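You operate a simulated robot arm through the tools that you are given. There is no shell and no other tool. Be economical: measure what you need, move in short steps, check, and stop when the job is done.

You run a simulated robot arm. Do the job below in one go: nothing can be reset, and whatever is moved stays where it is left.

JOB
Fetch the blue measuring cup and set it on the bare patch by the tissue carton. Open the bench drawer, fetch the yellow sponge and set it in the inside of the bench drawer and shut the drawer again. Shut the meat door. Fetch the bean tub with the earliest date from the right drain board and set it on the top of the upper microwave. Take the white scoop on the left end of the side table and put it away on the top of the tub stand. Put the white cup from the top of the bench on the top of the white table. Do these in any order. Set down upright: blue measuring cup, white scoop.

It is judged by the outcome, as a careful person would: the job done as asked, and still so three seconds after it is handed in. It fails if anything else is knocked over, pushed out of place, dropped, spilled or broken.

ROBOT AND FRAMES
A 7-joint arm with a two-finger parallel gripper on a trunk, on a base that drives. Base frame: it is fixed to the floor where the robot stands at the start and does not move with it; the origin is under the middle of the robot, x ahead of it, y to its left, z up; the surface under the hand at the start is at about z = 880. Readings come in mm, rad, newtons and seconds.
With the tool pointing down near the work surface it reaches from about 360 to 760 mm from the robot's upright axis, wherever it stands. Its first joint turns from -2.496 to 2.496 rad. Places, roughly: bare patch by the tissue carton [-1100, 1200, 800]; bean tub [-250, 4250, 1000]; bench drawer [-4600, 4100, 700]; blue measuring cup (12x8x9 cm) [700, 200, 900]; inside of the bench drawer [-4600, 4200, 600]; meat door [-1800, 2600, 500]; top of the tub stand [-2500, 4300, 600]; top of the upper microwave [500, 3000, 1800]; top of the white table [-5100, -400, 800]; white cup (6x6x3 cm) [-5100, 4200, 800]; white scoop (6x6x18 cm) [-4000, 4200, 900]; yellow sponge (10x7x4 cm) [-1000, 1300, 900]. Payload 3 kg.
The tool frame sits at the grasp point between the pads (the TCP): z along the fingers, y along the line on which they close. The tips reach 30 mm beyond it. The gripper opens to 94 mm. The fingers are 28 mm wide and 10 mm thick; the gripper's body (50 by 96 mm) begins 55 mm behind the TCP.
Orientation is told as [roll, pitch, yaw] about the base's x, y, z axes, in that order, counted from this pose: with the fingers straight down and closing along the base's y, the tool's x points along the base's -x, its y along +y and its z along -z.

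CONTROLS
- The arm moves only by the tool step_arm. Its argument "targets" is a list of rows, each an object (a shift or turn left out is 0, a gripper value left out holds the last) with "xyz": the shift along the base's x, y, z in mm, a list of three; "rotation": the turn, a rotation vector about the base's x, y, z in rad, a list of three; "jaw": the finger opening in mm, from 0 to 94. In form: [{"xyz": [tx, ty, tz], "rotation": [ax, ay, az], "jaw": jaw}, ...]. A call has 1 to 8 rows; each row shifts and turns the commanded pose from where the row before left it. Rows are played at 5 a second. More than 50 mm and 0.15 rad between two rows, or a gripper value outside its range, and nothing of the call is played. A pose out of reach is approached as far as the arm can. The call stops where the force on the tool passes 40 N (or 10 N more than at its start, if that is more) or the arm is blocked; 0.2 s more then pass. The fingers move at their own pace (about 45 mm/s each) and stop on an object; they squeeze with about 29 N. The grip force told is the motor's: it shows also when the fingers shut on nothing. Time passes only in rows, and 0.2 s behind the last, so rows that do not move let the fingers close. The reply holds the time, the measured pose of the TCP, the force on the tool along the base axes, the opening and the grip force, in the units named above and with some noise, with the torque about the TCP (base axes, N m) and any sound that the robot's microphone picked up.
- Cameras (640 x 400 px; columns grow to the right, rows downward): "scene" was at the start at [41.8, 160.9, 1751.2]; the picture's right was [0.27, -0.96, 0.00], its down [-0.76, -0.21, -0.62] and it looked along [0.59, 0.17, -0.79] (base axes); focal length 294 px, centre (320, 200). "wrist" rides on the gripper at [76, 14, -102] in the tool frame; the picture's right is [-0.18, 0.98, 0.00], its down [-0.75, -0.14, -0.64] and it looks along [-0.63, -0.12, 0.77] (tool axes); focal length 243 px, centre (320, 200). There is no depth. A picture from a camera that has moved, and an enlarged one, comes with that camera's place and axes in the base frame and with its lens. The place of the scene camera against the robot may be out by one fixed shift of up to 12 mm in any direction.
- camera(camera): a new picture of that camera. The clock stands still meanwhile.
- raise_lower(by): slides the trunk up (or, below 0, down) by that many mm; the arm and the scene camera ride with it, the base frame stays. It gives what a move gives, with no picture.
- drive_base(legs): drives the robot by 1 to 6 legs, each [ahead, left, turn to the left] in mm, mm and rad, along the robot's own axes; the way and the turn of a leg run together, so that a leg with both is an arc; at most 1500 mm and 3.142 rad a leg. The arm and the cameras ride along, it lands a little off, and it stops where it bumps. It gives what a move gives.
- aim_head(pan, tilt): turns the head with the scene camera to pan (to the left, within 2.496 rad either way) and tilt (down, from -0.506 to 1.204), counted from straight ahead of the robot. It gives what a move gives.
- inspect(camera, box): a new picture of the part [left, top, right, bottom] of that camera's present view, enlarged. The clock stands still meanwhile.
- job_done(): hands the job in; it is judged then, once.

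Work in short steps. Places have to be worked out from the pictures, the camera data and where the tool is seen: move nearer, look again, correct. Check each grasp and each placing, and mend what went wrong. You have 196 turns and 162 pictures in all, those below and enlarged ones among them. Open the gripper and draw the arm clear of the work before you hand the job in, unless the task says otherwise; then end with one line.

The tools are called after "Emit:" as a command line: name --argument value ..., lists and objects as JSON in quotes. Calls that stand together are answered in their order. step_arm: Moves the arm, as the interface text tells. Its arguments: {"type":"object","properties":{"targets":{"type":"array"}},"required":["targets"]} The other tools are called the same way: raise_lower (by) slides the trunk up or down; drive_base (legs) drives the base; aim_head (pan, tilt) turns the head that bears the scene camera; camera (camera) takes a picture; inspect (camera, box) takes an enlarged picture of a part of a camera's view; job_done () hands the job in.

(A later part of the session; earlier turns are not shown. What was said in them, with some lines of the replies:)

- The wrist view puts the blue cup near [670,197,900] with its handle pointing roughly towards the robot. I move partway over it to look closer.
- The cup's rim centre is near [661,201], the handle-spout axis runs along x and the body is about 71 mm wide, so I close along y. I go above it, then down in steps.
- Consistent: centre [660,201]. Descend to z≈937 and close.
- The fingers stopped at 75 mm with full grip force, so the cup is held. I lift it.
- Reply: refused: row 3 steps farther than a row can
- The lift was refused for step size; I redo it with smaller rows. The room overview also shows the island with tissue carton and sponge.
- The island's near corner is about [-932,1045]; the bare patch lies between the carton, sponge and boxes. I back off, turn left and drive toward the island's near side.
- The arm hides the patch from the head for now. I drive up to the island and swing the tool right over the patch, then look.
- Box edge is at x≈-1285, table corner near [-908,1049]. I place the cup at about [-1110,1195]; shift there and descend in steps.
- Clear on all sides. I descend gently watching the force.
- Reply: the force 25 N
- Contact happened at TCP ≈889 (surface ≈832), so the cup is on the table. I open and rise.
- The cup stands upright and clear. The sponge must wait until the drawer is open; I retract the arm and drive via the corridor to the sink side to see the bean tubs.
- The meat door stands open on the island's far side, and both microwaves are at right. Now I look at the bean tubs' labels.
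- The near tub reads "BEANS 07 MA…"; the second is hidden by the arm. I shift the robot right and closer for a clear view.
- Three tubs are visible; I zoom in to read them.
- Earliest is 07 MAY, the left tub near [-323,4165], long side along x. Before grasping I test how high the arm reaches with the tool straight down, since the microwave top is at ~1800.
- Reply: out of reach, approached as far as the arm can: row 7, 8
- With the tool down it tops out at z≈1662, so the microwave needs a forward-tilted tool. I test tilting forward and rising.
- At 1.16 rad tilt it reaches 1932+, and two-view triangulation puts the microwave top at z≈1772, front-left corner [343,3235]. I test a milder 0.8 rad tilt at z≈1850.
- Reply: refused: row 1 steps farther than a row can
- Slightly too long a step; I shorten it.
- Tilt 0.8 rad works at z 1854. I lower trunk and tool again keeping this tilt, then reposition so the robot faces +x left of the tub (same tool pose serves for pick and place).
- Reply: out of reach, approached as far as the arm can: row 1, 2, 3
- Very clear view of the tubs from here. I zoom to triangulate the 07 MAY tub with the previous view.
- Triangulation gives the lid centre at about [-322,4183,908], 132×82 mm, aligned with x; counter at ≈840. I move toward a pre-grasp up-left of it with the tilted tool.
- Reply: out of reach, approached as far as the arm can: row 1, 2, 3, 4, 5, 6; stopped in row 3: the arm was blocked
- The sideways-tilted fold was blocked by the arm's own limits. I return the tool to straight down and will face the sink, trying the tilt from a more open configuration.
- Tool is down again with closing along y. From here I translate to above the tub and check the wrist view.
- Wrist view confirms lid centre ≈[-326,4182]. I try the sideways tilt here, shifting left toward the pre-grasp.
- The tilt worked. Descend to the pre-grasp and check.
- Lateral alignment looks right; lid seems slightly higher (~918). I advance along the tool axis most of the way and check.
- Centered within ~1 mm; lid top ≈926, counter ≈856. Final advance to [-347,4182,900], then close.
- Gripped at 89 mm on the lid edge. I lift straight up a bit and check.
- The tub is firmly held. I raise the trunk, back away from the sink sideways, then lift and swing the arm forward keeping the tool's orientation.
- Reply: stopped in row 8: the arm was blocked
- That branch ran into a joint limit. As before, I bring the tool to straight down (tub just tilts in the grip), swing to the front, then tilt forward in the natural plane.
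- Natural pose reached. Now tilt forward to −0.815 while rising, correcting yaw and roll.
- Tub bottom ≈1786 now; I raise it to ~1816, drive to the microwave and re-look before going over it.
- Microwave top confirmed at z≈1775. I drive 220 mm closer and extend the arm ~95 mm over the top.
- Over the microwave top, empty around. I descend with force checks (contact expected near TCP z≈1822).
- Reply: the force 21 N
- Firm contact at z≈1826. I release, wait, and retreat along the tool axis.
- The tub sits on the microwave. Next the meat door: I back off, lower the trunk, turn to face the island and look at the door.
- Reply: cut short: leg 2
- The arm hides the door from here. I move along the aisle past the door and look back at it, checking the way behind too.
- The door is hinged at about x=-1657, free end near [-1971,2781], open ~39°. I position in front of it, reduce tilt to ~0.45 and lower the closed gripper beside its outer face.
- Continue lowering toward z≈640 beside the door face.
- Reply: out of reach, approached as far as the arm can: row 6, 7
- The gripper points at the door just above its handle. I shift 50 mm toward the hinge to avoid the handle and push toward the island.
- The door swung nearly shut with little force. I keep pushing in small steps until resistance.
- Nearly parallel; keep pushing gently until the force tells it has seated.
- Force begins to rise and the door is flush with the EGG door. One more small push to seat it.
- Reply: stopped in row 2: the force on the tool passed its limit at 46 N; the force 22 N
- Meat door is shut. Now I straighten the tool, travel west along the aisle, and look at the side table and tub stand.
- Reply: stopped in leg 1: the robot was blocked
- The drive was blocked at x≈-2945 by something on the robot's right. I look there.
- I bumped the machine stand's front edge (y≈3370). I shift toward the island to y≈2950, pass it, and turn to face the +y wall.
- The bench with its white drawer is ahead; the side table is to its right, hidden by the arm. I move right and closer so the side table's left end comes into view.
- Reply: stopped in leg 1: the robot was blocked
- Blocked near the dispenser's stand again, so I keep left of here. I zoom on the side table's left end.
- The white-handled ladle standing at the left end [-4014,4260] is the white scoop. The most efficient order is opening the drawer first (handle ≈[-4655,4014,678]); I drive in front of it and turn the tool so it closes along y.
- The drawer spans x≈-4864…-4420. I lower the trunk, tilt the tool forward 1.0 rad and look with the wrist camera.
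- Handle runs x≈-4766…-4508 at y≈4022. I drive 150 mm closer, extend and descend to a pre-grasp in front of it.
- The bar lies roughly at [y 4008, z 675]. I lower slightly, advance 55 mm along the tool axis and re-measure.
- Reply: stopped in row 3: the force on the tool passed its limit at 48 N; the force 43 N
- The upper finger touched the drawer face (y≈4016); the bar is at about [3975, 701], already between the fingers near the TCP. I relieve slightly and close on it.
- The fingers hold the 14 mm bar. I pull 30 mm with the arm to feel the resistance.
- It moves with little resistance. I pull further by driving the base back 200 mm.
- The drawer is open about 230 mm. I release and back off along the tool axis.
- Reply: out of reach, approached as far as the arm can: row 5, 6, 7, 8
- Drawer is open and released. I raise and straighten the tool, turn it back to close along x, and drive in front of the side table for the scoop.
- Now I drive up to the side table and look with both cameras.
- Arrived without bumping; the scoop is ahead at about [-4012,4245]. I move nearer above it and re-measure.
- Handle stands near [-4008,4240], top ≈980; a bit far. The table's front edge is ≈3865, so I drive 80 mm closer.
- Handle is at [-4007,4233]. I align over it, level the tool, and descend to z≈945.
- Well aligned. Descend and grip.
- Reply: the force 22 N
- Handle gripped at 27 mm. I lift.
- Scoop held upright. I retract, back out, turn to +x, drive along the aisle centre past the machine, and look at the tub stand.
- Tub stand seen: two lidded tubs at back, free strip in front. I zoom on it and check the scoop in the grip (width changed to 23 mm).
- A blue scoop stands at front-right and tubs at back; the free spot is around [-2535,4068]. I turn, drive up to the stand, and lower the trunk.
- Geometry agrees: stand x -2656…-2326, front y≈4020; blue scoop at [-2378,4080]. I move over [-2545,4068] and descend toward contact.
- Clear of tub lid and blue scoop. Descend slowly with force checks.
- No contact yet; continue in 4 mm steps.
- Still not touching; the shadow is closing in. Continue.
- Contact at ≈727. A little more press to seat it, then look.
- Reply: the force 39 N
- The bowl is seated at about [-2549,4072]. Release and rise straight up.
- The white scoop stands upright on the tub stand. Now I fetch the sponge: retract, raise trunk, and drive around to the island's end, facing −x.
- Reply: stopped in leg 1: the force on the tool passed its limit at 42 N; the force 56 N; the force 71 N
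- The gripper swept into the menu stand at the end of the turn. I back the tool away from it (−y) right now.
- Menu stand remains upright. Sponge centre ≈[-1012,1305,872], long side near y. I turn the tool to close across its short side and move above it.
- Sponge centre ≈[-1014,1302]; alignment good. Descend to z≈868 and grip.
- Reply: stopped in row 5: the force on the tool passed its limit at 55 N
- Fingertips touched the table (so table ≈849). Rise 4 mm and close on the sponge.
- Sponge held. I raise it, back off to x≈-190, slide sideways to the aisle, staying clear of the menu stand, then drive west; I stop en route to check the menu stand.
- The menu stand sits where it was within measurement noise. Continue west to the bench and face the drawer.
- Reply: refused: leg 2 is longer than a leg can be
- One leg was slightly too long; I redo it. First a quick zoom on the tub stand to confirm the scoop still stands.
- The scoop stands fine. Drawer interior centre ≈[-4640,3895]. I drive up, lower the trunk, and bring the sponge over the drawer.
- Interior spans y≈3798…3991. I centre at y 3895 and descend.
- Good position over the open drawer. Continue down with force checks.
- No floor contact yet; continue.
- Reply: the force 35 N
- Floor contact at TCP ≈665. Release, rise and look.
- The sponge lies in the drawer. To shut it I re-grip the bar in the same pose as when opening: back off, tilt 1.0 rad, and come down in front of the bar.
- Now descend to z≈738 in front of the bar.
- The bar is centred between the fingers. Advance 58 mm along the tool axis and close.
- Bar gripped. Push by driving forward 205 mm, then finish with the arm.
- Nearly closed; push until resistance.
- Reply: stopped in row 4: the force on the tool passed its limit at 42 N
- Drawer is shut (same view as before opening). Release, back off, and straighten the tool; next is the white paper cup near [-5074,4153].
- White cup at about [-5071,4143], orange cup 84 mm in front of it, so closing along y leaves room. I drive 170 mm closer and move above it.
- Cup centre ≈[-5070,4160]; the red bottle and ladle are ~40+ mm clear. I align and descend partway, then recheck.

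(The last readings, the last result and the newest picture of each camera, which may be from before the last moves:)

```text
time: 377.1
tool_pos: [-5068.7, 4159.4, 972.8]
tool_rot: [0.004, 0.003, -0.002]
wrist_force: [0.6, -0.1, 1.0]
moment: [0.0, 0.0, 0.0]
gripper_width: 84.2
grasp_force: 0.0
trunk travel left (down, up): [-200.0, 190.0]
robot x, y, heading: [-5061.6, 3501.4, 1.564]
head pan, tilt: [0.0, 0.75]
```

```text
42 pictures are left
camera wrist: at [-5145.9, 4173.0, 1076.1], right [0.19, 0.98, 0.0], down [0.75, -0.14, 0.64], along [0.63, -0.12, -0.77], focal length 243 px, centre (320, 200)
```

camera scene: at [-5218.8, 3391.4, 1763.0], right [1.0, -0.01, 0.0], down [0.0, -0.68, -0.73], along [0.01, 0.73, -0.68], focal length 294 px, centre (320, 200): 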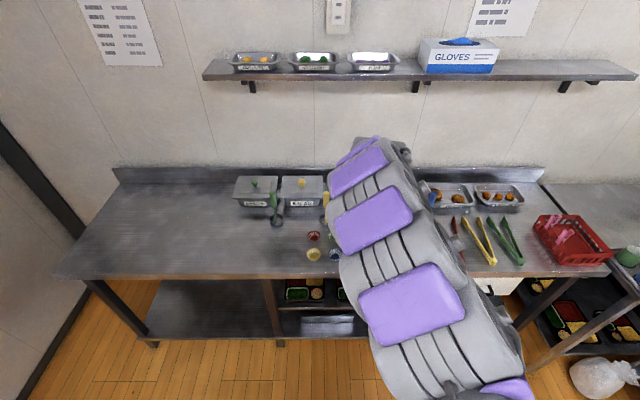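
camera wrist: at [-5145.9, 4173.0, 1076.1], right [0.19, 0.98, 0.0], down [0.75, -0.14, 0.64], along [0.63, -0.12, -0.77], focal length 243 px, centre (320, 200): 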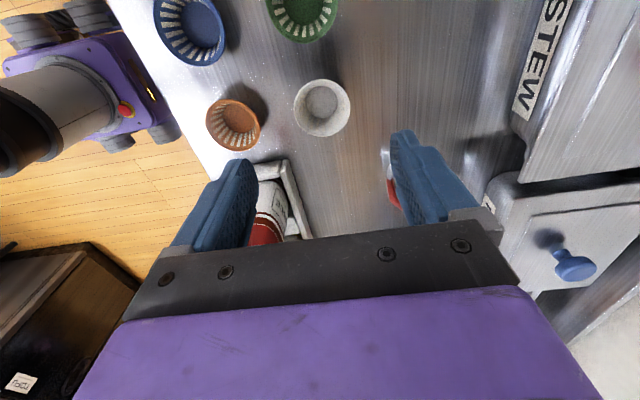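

Cup confirmed at [-5074,4160], rim z≈867, ~50 mm wide; the orange rim ends near y 4106. I narrow the jaw to 68 and descend to z≈873.

Emit:
step_arm --targets '[{"xyz": [-6, 2, -15], "jaw": 68}, {"xyz": [0, 0, -30]}, {"xyz": [0, 0, -25]}]'

Emit:
camera --camera "wrist"

```text
time: 377.9
tool_pos: [-5079.2, 4161.6, 903.6]
tool_rot: [0.0, -0.001, -0.005]
wrist_force: [0.0, -0.8, 1.0]
moment: [-0.01, 0.02, 0.01]
gripper_width: 68.2
grasp_force: 0.0
trunk travel left (down, up): [-200.0, 190.0]
robot x, y, heading: [-5062.6, 3511.0, 1.562]
head pan, tilt: [0.0, 0.75]
```

```text
41 pictures are left
camera wrist: at [-5154.2, 4175.0, 1006.2], right [0.19, 0.98, 0.0], down [0.75, -0.15, 0.64], along [0.63, -0.12, -0.77], focal length 243 px, centre (320, 200)
```

wrist: 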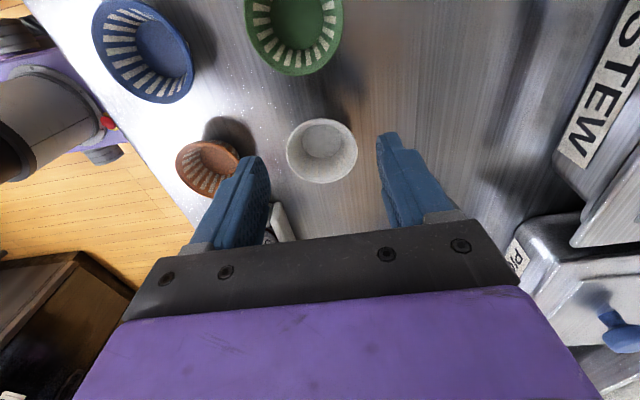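

Aligned. Narrow to 60 for clearance from the orange cup, descend 30 mm and grip.

Emit:
step_arm --targets '[{"jaw": 60}, {"jaw": 60, "xyz": [0, 1, -10]}, {"xyz": [0, 0, -10]}, {"xyz": [0, 0, -10]}, {"jaw": 45}, {"jaw": 35}, {"jaw": 30}]'

Emit:
camera --camera "wrist"

```text
time: 379.5
tool_pos: [-5080.3, 4161.1, 872.8]
tool_rot: [0.004, -0.003, -0.004]
wrist_force: [-2.3, -1.6, 7.6]
moment: [0.07, -0.04, -0.01]
gripper_width: 31.5
grasp_force: 4.0
trunk travel left (down, up): [-200.0, 190.0]
robot x, y, heading: [-5064.1, 3508.5, 1.56]
head pan, tilt: [0.0, 0.75]
```

```text
40 pictures are left
camera wrist: at [-5157.1, 4175.4, 976.5], right [0.19, 0.98, 0.0], down [0.75, -0.14, 0.64], along [0.63, -0.12, -0.77], focal length 243 px, centre (320, 200)
```

wrist: 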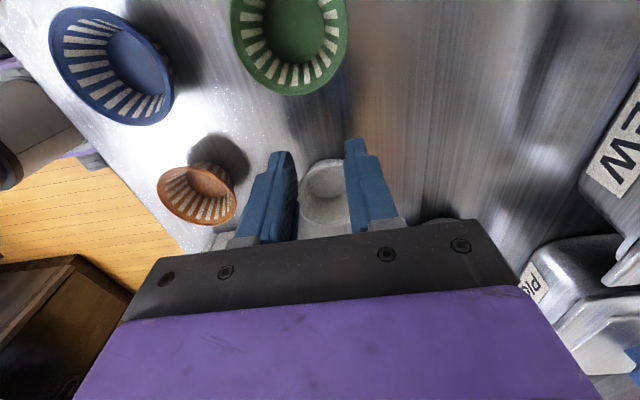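

Fingers met the cup at ~31 mm. I tighten the command for full grip and lift.

Emit:
step_arm --targets '[{"jaw": 20}, {"jaw": 15}, {"jaw": 15}]'

Emit:
step_arm --targets '[{"xyz": [0, 0, 10]}, {"xyz": [0, 0, 25]}, {"xyz": [0, 0, 40]}, {"xyz": [0, 0, 45]}]'

Emit:
camera --camera "wrist"

```text
time: 380.3
tool_pos: [-5080.8, 4161.3, 873.7]
tool_rot: [0.001, -0.003, -0.003]
wrist_force: [0.1, -0.3, 0.9]
moment: [0.01, 0.04, -0.03]
gripper_width: 15.1
grasp_force: 0.2
trunk travel left (down, up): [-200.0, 190.0]
robot x, y, heading: [-5066.0, 3508.1, 1.564]
head pan, tilt: [0.0, 0.75]
```

```text
time: 381.3
tool_pos: [-5077.7, 4161.5, 994.9]
tool_rot: [-0.002, -0.002, -0.004]
wrist_force: [-0.1, 0.0, -0.3]
moment: [0.02, 0.01, 0.02]
gripper_width: 15.1
grasp_force: 0.0
trunk travel left (down, up): [-200.0, 190.0]
robot x, y, heading: [-5066.6, 3505.8, 1.557]
head pan, tilt: [0.0, 0.75]
```

```text
39 pictures are left
camera wrist: at [-5154.8, 4175.2, 1097.1], right [0.19, 0.98, 0.0], down [0.75, -0.14, 0.64], along [0.63, -0.12, -0.77], focal length 243 px, centre (320, 200)
```

wrist: 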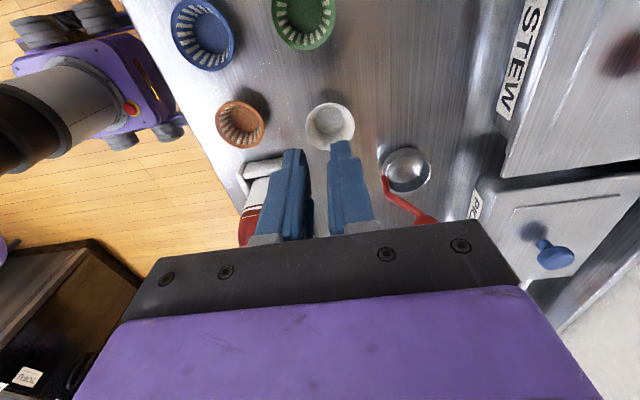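

The cup slipped: re-triangulating, the rim is actually at z≈838 (bench ≈808), so I gripped too high. It stands upright at about [-5046,4165]; I realign and go lower this time.

Emit:
step_arm --targets '[{"xyz": [16, 2, 0], "jaw": 74}, {"xyz": [16, 2, 0]}, {"xyz": [0, 0, -40]}, {"xyz": [0, 0, -45]}]'

Emit:
camera --camera "wrist"

```text
time: 382.3
tool_pos: [-5048.7, 4166.8, 908.1]
tool_rot: [0.002, -0.003, -0.003]
wrist_force: [-0.5, -0.7, 0.8]
moment: [0.01, -0.02, 0.02]
gripper_width: 73.9
grasp_force: 0.1
trunk travel left (down, up): [-200.0, 190.0]
robot x, y, heading: [-5065.7, 3505.5, 1.56]
head pan, tilt: [0.0, 0.75]
```

```text
38 pictures are left
camera wrist: at [-5124.3, 4180.1, 1010.9], right [0.19, 0.98, 0.0], down [0.75, -0.14, 0.64], along [0.63, -0.12, -0.77], focal length 243 px, centre (320, 200)
```

wrist: 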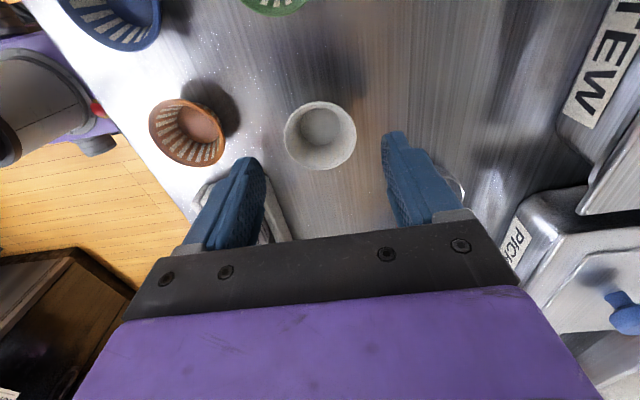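

Centre [-5045,4165]. Small shift, descend to z≈843 and grip.

Emit:
step_arm --targets '[{"xyz": [4, -2, -15], "jaw": 70}, {"xyz": [0, 0, -20]}, {"xyz": [0, 0, -20]}, {"xyz": [0, 0, -9]}]'

Emit:
step_arm --targets '[{"jaw": 55}, {"jaw": 45}, {"jaw": 40}, {"jaw": 40}]'

Emit:
camera --camera "wrist"

```text
time: 383.5
tool_pos: [-5044.2, 4165.7, 850.1]
tool_rot: [0.012, -0.003, -0.004]
wrist_force: [0.3, -8.3, 26.6]
moment: [-1.4, 0.07, 0.06]
gripper_width: 75.0
grasp_force: 3.7
trunk travel left (down, up): [-200.0, 190.0]
robot x, y, heading: [-5067.0, 3504.9, 1.557]
head pan, tilt: [0.0, 0.75]
stopped in row 4: the force on the tool passed its limit at 44 N (the readings are from after the stop); the commanded pose is now the measured one
```

```text
time: 384.0
tool_pos: [-5044.5, 4163.6, 851.2]
tool_rot: [0.008, 0.0, -0.004]
wrist_force: [0.3, -12.9, 26.4]
moment: [-1.26, 0.28, 0.05]
gripper_width: 51.8
grasp_force: 6.0
trunk travel left (down, up): [-200.0, 190.0]
robot x, y, heading: [-5067.0, 3502.6, 1.564]
head pan, tilt: [0.0, 0.75]
stopped in row 2: the force on the tool passed its limit at 42 N (the readings are from after the stop); the commanded pose is now the measured one
```

```text
37 pictures are left
camera wrist: at [-5120.2, 4177.2, 953.1], right [0.19, 0.98, 0.01], down [0.75, -0.15, 0.64], along [0.63, -0.11, -0.77], focal length 243 px, centre (320, 200)
```

wrist: 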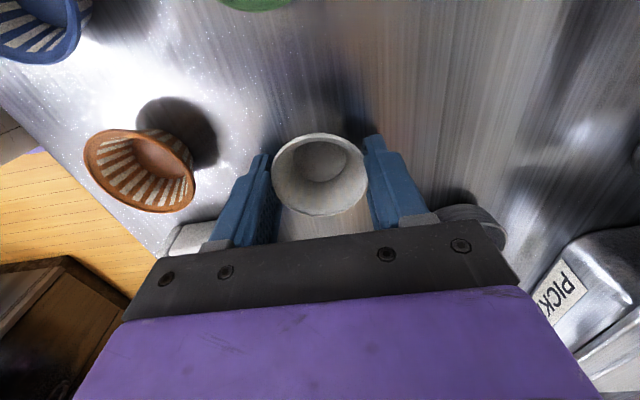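

Fingertips are on the bench (≈820). I rise 4 mm and finish closing on the cup.

Emit:
step_arm --targets '[{"xyz": [0, 0, 4]}, {"jaw": 42}, {"jaw": 35}, {"jaw": 30}]'

Emit:
camera --camera "wrist"

```text
time: 385.0
tool_pos: [-5043.6, 4165.9, 851.3]
tool_rot: [0.005, -0.001, -0.003]
wrist_force: [0.5, 0.5, -0.8]
moment: [0.02, 0.03, 0.03]
gripper_width: 50.0
grasp_force: 28.8
trunk travel left (down, up): [-200.0, 190.0]
robot x, y, heading: [-5063.2, 3502.1, 1.559]
head pan, tilt: [0.0, 0.75]
```

```text
36 pictures are left
camera wrist: at [-5120.0, 4178.3, 954.9], right [0.19, 0.98, 0.01], down [0.75, -0.15, 0.64], along [0.63, -0.12, -0.77], focal length 243 px, centre (320, 200)
```

wrist: 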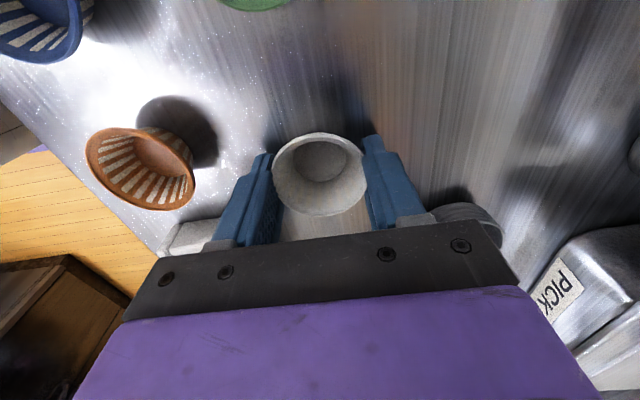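

Gripped at 50 mm with full force. Lift and check.

Emit:
step_arm --targets '[{"xyz": [0, 0, 10]}, {"xyz": [0, 0, 25]}, {"xyz": [0, 0, 40]}, {"xyz": [0, 0, 45]}, {"xyz": [0, 0, 45]}, {"xyz": [0, 0, 45]}]'

Emit:
camera --camera "wrist"

```text
time: 386.4
tool_pos: [-5044.4, 4165.5, 1063.5]
tool_rot: [0.008, -0.001, -0.004]
wrist_force: [0.4, 0.1, 0.4]
moment: [-0.01, -0.01, -0.02]
gripper_width: 49.9
grasp_force: 29.1
trunk travel left (down, up): [-200.0, 190.0]
robot x, y, heading: [-5066.9, 3507.7, 1.562]
head pan, tilt: [0.0, 0.75]
```

```text
35 pictures are left
camera wrist: at [-5121.0, 4178.6, 1166.6], right [0.19, 0.98, 0.01], down [0.75, -0.15, 0.64], along [0.63, -0.12, -0.77], focal length 243 px, centre (320, 200)
```

wrist: 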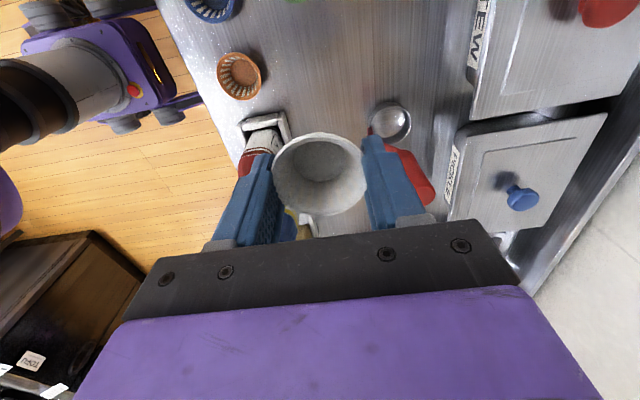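

Cup held. I retract, back out to open floor, turn to face −y and look for the white table.

Emit:
step_arm --targets '[{"xyz": [0, 0, 45]}, {"xyz": [0, -40, 25]}, {"xyz": [0, -45, 10]}, {"xyz": [0, -45, 0]}, {"xyz": [0, -40, 0]}]'

Emit:
drive_base --legs '[[-550, 0, 0], [0, 0, 3.135]]'

Emit:
aim_head --pan 0.1 --tilt 0.45

Emit:
camera --camera "scene"

```text
time: 387.6
tool_pos: [-5044.1, 3994.9, 1144.0]
tool_rot: [0.007, -0.002, -0.005]
wrist_force: [1.1, 1.0, 0.5]
moment: [-0.02, 0.0, -0.02]
gripper_width: 49.9
grasp_force: 28.9
trunk travel left (down, up): [-200.0, 190.0]
robot x, y, heading: [-5066.1, 3507.9, 1.563]
head pan, tilt: [0.0, 0.75]
```

```text
time: 398.0
tool_pos: [-5099.7, 2473.2, 1142.7]
tool_rot: [0.004, -0.002, 3.124]
wrist_force: [0.4, -0.3, 0.1]
moment: [0.02, -0.03, 0.02]
gripper_width: 48.0
grasp_force: 29.1
trunk travel left (down, up): [-200.0, 190.0]
robot x, y, heading: [-5072.3, 2963.5, -1.593]
head pan, tilt: [0.0, 0.75]
```

```text
time: 398.8
tool_pos: [-5099.1, 2473.0, 1142.5]
tool_rot: [0.006, -0.002, 3.125]
wrist_force: [0.1, -0.2, -0.7]
moment: [0.0, 0.01, 0.0]
gripper_width: 48.0
grasp_force: 29.6
trunk travel left (down, up): [-200.0, 190.0]
robot x, y, heading: [-5070.2, 2959.9, -1.592]
head pan, tilt: [0.099, 0.45]
```

```text
34 pictures are left
camera scene: at [-4927.0, 2889.2, 1789.9], right [-1.0, -0.08, 0.0], down [-0.03, 0.44, -0.9], along [0.07, -0.9, -0.44], focal length 294 px, centre (320, 200)
```

scene: 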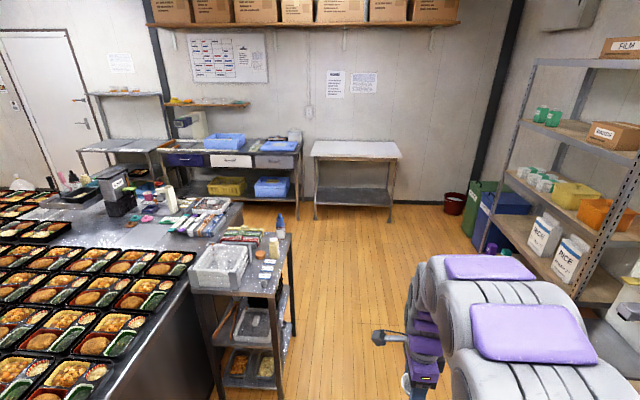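

White table top is empty, x≈-5565…-4605, front edge y≈-170. I drive straight toward it and look again.

Emit:
drive_base --legs '[[1300, -30, 0.012], [1300, 0, 0.01]]'

Emit:
aim_head --pan 0.1 --tilt 0.75

Emit:
camera --camera "scene"

Emit:
camera --camera "wrist"

```text
time: 411.5
tool_pos: [-5154.0, -125.8, 1143.5]
tool_rot: [0.005, -0.003, -3.141]
wrist_force: [-0.3, -0.2, 0.0]
moment: [-0.02, 0.01, -0.04]
gripper_width: 48.3
grasp_force: 28.9
trunk travel left (down, up): [-200.0, 190.0]
robot x, y, heading: [-5131.4, 362.0, -1.579]
head pan, tilt: [0.099, 0.45]
```

```text
time: 412.3
tool_pos: [-5152.6, -124.7, 1143.3]
tool_rot: [0.007, -0.002, -3.142]
wrist_force: [0.1, -0.4, 0.0]
moment: [0.01, 0.0, 0.0]
gripper_width: 48.3
grasp_force: 28.3
trunk travel left (down, up): [-200.0, 190.0]
robot x, y, heading: [-5131.2, 362.6, -1.576]
head pan, tilt: [0.099, 0.75]
```

```text
33 pictures are left
camera scene: at [-4989.2, 301.6, 1763.6], right [-1.0, -0.09, 0.0], down [-0.06, 0.68, -0.73], along [0.07, -0.73, -0.68], focal length 294 px, centre (320, 200)
```

scene: 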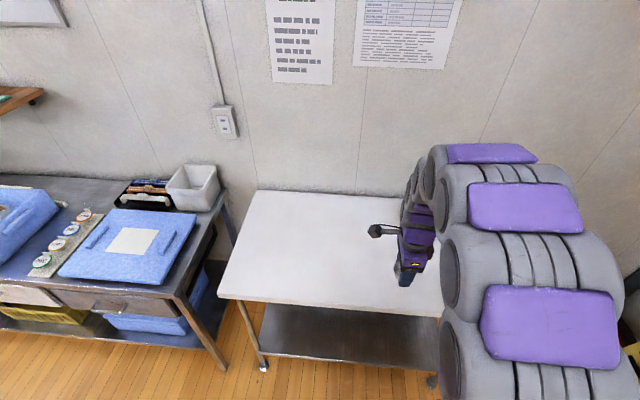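

```text
32 pictures are left
camera wrist: at [-5076.6, -138.8, 1246.1], right [-0.18, -0.98, 0.01], down [-0.75, 0.15, 0.64], along [-0.63, 0.11, -0.77], focal length 243 px, centre (320, 200)
```

wrist: 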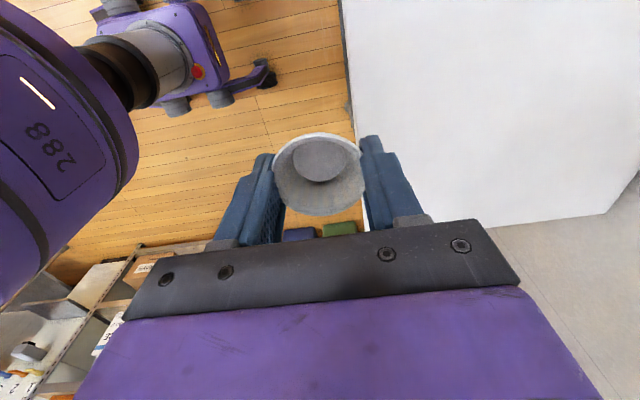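

Table front edge y≈-200. I drive 150 mm closer, extend to y≈-400 and descend.

Emit:
drive_base --legs '[[150, 0, 0]]'

Emit:
step_arm --targets '[{"xyz": [0, -45, -20]}, {"xyz": [0, -45, -20]}, {"xyz": [0, -40, -25]}, {"xyz": [0, 0, -48]}, {"xyz": [0, 0, -48]}, {"xyz": [0, 0, -48]}, {"xyz": [0, 0, -30]}]'

Emit:
camera --camera "scene"

Emit:
camera --camera "wrist"

```text
time: 413.7
tool_pos: [-5155.1, -276.6, 1142.8]
tool_rot: [0.005, -0.002, 3.14]
wrist_force: [-0.2, -0.2, -0.6]
moment: [-0.02, -0.02, 0.01]
gripper_width: 48.3
grasp_force: 28.6
trunk travel left (down, up): [-200.0, 190.0]
robot x, y, heading: [-5135.1, 215.9, -1.578]
head pan, tilt: [0.099, 0.75]
```

```text
time: 415.3
tool_pos: [-5154.9, -403.0, 902.8]
tool_rot: [0.008, -0.003, 3.139]
wrist_force: [0.2, -0.4, -0.3]
moment: [0.02, 0.0, -0.02]
gripper_width: 48.3
grasp_force: 28.6
trunk travel left (down, up): [-200.0, 190.0]
robot x, y, heading: [-5135.3, 210.5, -1.577]
head pan, tilt: [0.099, 0.75]
```

```text
31 pictures are left
camera scene: at [-4990.6, 149.8, 1763.5], right [-1.0, -0.09, 0.0], down [-0.06, 0.68, -0.73], along [0.07, -0.73, -0.68], focal length 294 px, centre (320, 200)
```

scene: 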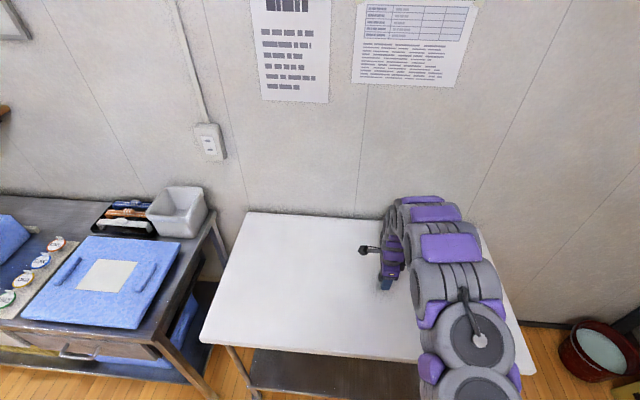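

```text
30 pictures are left
camera wrist: at [-5078.1, -417.6, 1005.7], right [-0.19, -0.98, 0.01], down [-0.75, 0.15, 0.64], along [-0.63, 0.11, -0.77], focal length 243 px, centre (320, 200)
```

wrist: 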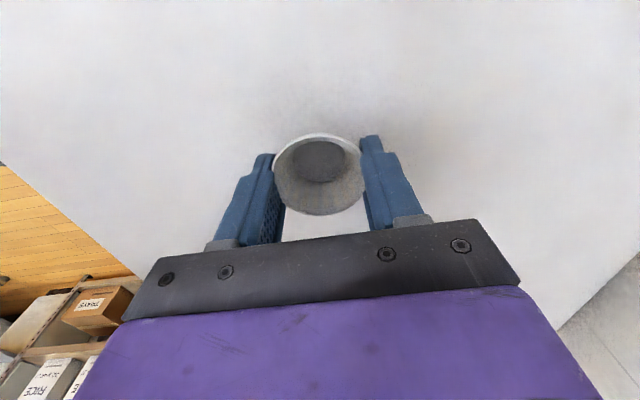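

Over the empty table. Descend gently to contact.

Emit:
step_arm --targets '[{"xyz": [0, 0, -15]}, {"xyz": [0, 0, -10]}, {"xyz": [0, 0, -8]}, {"xyz": [0, 0, -6]}]'

Emit:
step_arm --targets '[{"xyz": [0, 0, -6]}, {"xyz": [0, 0, -6]}, {"xyz": [0, 0, -6]}]'

```text
time: 416.1
tool_pos: [-5154.4, -401.9, 880.7]
tool_rot: [0.017, -0.003, -3.141]
wrist_force: [0.3, 13.7, 26.3]
moment: [1.23, -0.15, 0.11]
gripper_width: 48.3
grasp_force: 28.8
trunk travel left (down, up): [-200.0, 190.0]
robot x, y, heading: [-5134.9, 213.0, -1.58]
head pan, tilt: [0.099, 0.75]
stopped in row 3: the force on the tool passed its limit at 53 N (the readings are from after the stop); the commanded pose is now the measured one
```

```text
time: 416.4
tool_pos: [-5154.4, -402.4, 879.8]
tool_rot: [0.018, -0.002, -3.141]
wrist_force: [-0.3, 14.1, 28.4]
moment: [1.34, -0.25, 0.08]
gripper_width: 48.3
grasp_force: 29.0
trunk travel left (down, up): [-200.0, 190.0]
robot x, y, heading: [-5134.3, 210.7, -1.579]
head pan, tilt: [0.099, 0.75]
stopped in row 1: the force on the tool passed its limit at 48 N (the readings are from after the stop); the commanded pose is now the measured one
```

Table contact (≈850). Rise 2 mm, release gently, and lift away.

Emit:
step_arm --targets '[{"xyz": [0, 0, 2]}, {"jaw": 56}, {"jaw": 70}, {"jaw": 70}, {"xyz": [0, 0, 20]}, {"xyz": [0, 0, 40]}, {"xyz": [0, 0, 45]}, {"xyz": [0, 0, 45]}]'

Emit:
camera --camera "wrist"

Emit:
inspect --camera "scene" --box '[200, 200, 460, 370]'

```text
time: 418.1
tool_pos: [-5155.4, -405.1, 1028.2]
tool_rot: [0.014, -0.002, -3.141]
wrist_force: [0.0, -0.5, 0.7]
moment: [0.0, 0.01, 0.0]
gripper_width: 70.1
grasp_force: 0.0
trunk travel left (down, up): [-200.0, 190.0]
robot x, y, heading: [-5135.8, 217.5, -1.58]
head pan, tilt: [0.099, 0.75]
```

```text
29 pictures are left
camera wrist: at [-5078.0, -417.8, 1131.7], right [-0.18, -0.98, 0.01], down [-0.75, 0.15, 0.64], along [-0.63, 0.11, -0.77], focal length 243 px, centre (320, 200)
```

wrist: 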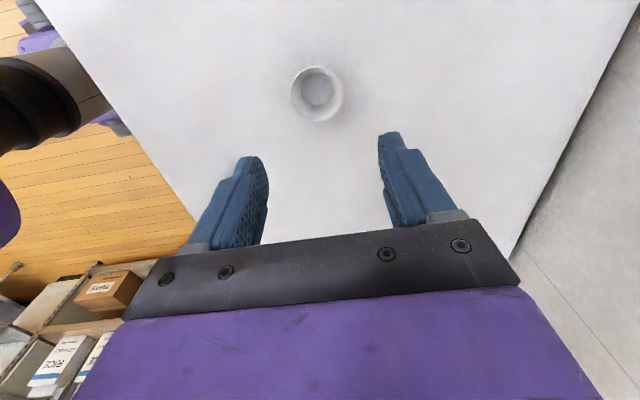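

```text
2.35 times, centred on (330, 285) of scene
camera zoom: at [-4990.3, 151.4, 1763.6], right [-1.0, -0.09, 0.0], down [-0.06, 0.68, -0.73], along [0.07, -0.73, -0.68], focal length 690 px, centre (296, 0)
```

zoom: 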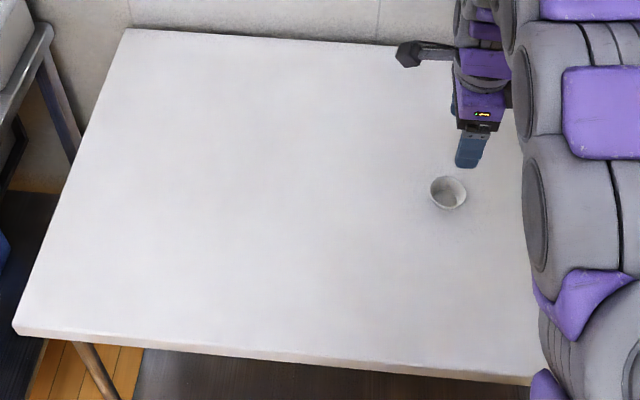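

The white cup stands on the white table. I draw the arm clear, back off, and check the bench (drawer, ladles) and the meat door.

Emit:
step_arm --targets '[{"xyz": [0, 0, 45]}, {"xyz": [0, 40, 20]}, {"xyz": [0, 45, 0]}, {"xyz": [0, 45, 0]}]'

Emit:
drive_base --legs '[[-1300, 0, 0], [-1200, 0, 0], [0, 0, 1.9]]'

Emit:
aim_head --pan 1.1 --tilt 0.45

Emit:
camera --camera "scene"

Emit:
inspect --camera "scene" --box '[160, 150, 480, 350]'

```text
time: 419.1
tool_pos: [-5154.9, -274.2, 1095.4]
tool_rot: [0.017, -0.002, 3.142]
wrist_force: [-0.1, -0.2, 0.5]
moment: [0.01, -0.03, -0.03]
gripper_width: 70.1
grasp_force: 0.1
trunk travel left (down, up): [-200.0, 190.0]
robot x, y, heading: [-5134.4, 213.4, -1.579]
head pan, tilt: [0.099, 0.75]
```

```text
time: 436.1
tool_pos: [-4651.8, 2877.9, 1093.9]
tool_rot: [0.016, -0.003, -1.201]
wrist_force: [-0.3, 0.1, -0.2]
moment: [0.0, 0.0, -0.01]
gripper_width: 70.1
grasp_force: 0.1
trunk travel left (down, up): [-200.0, 190.0]
robot x, y, heading: [-5111.7, 2715.5, 0.361]
head pan, tilt: [0.099, 0.75]
```

```text
time: 437.3
tool_pos: [-4653.0, 2877.2, 1093.6]
tool_rot: [0.015, -0.002, -1.202]
wrist_force: [0.4, 0.5, 0.1]
moment: [-0.01, -0.02, -0.01]
gripper_width: 70.0
grasp_force: 0.1
trunk travel left (down, up): [-200.0, 190.0]
robot x, y, heading: [-5111.6, 2718.9, 0.362]
head pan, tilt: [1.1, 0.45]
```

```text
27 pictures are left
camera scene: at [-5183.7, 2929.9, 1790.0], right [0.99, -0.11, 0.0], down [-0.05, -0.43, -0.9], along [0.1, 0.89, -0.44], focal length 294 px, centre (320, 200)
```

scene: 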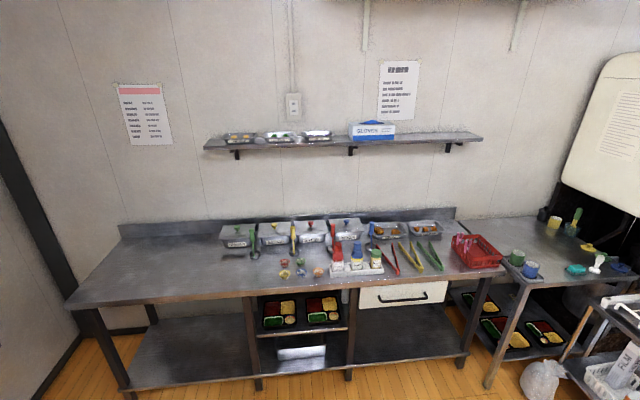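

```text
2.00 times, centred on (320, 250) of scene
camera zoom: at [-5183.7, 2929.9, 1790.0], right [0.99, -0.11, 0.0], down [-0.05, -0.43, -0.9], along [0.1, 0.89, -0.44], focal length 587 px, centre (320, 100)
```

zoom: 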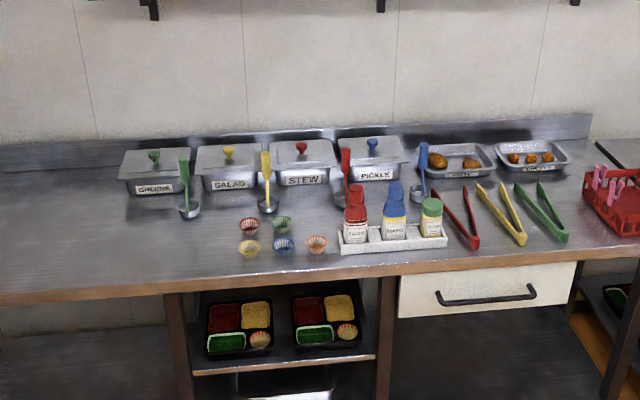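

Drawer is shut and the bench is in order. In the later views of the aisle the meat door was flush and the scoop was standing. The gripper is open and the arm is clear, so I hand in.

Emit:
job_done

```text
The job is handed in.
```

I did all six tasks and handed the job in: the blue measuring cup, sponge and drawer, meat door, 07 MAY bean tub, white scoop and white cup. While fetching the sponge, the gripper swept into the menu stand on the island with about 50 N; it stayed upright and looked in place afterwards, but I could only check its position to within 20–30 mm.
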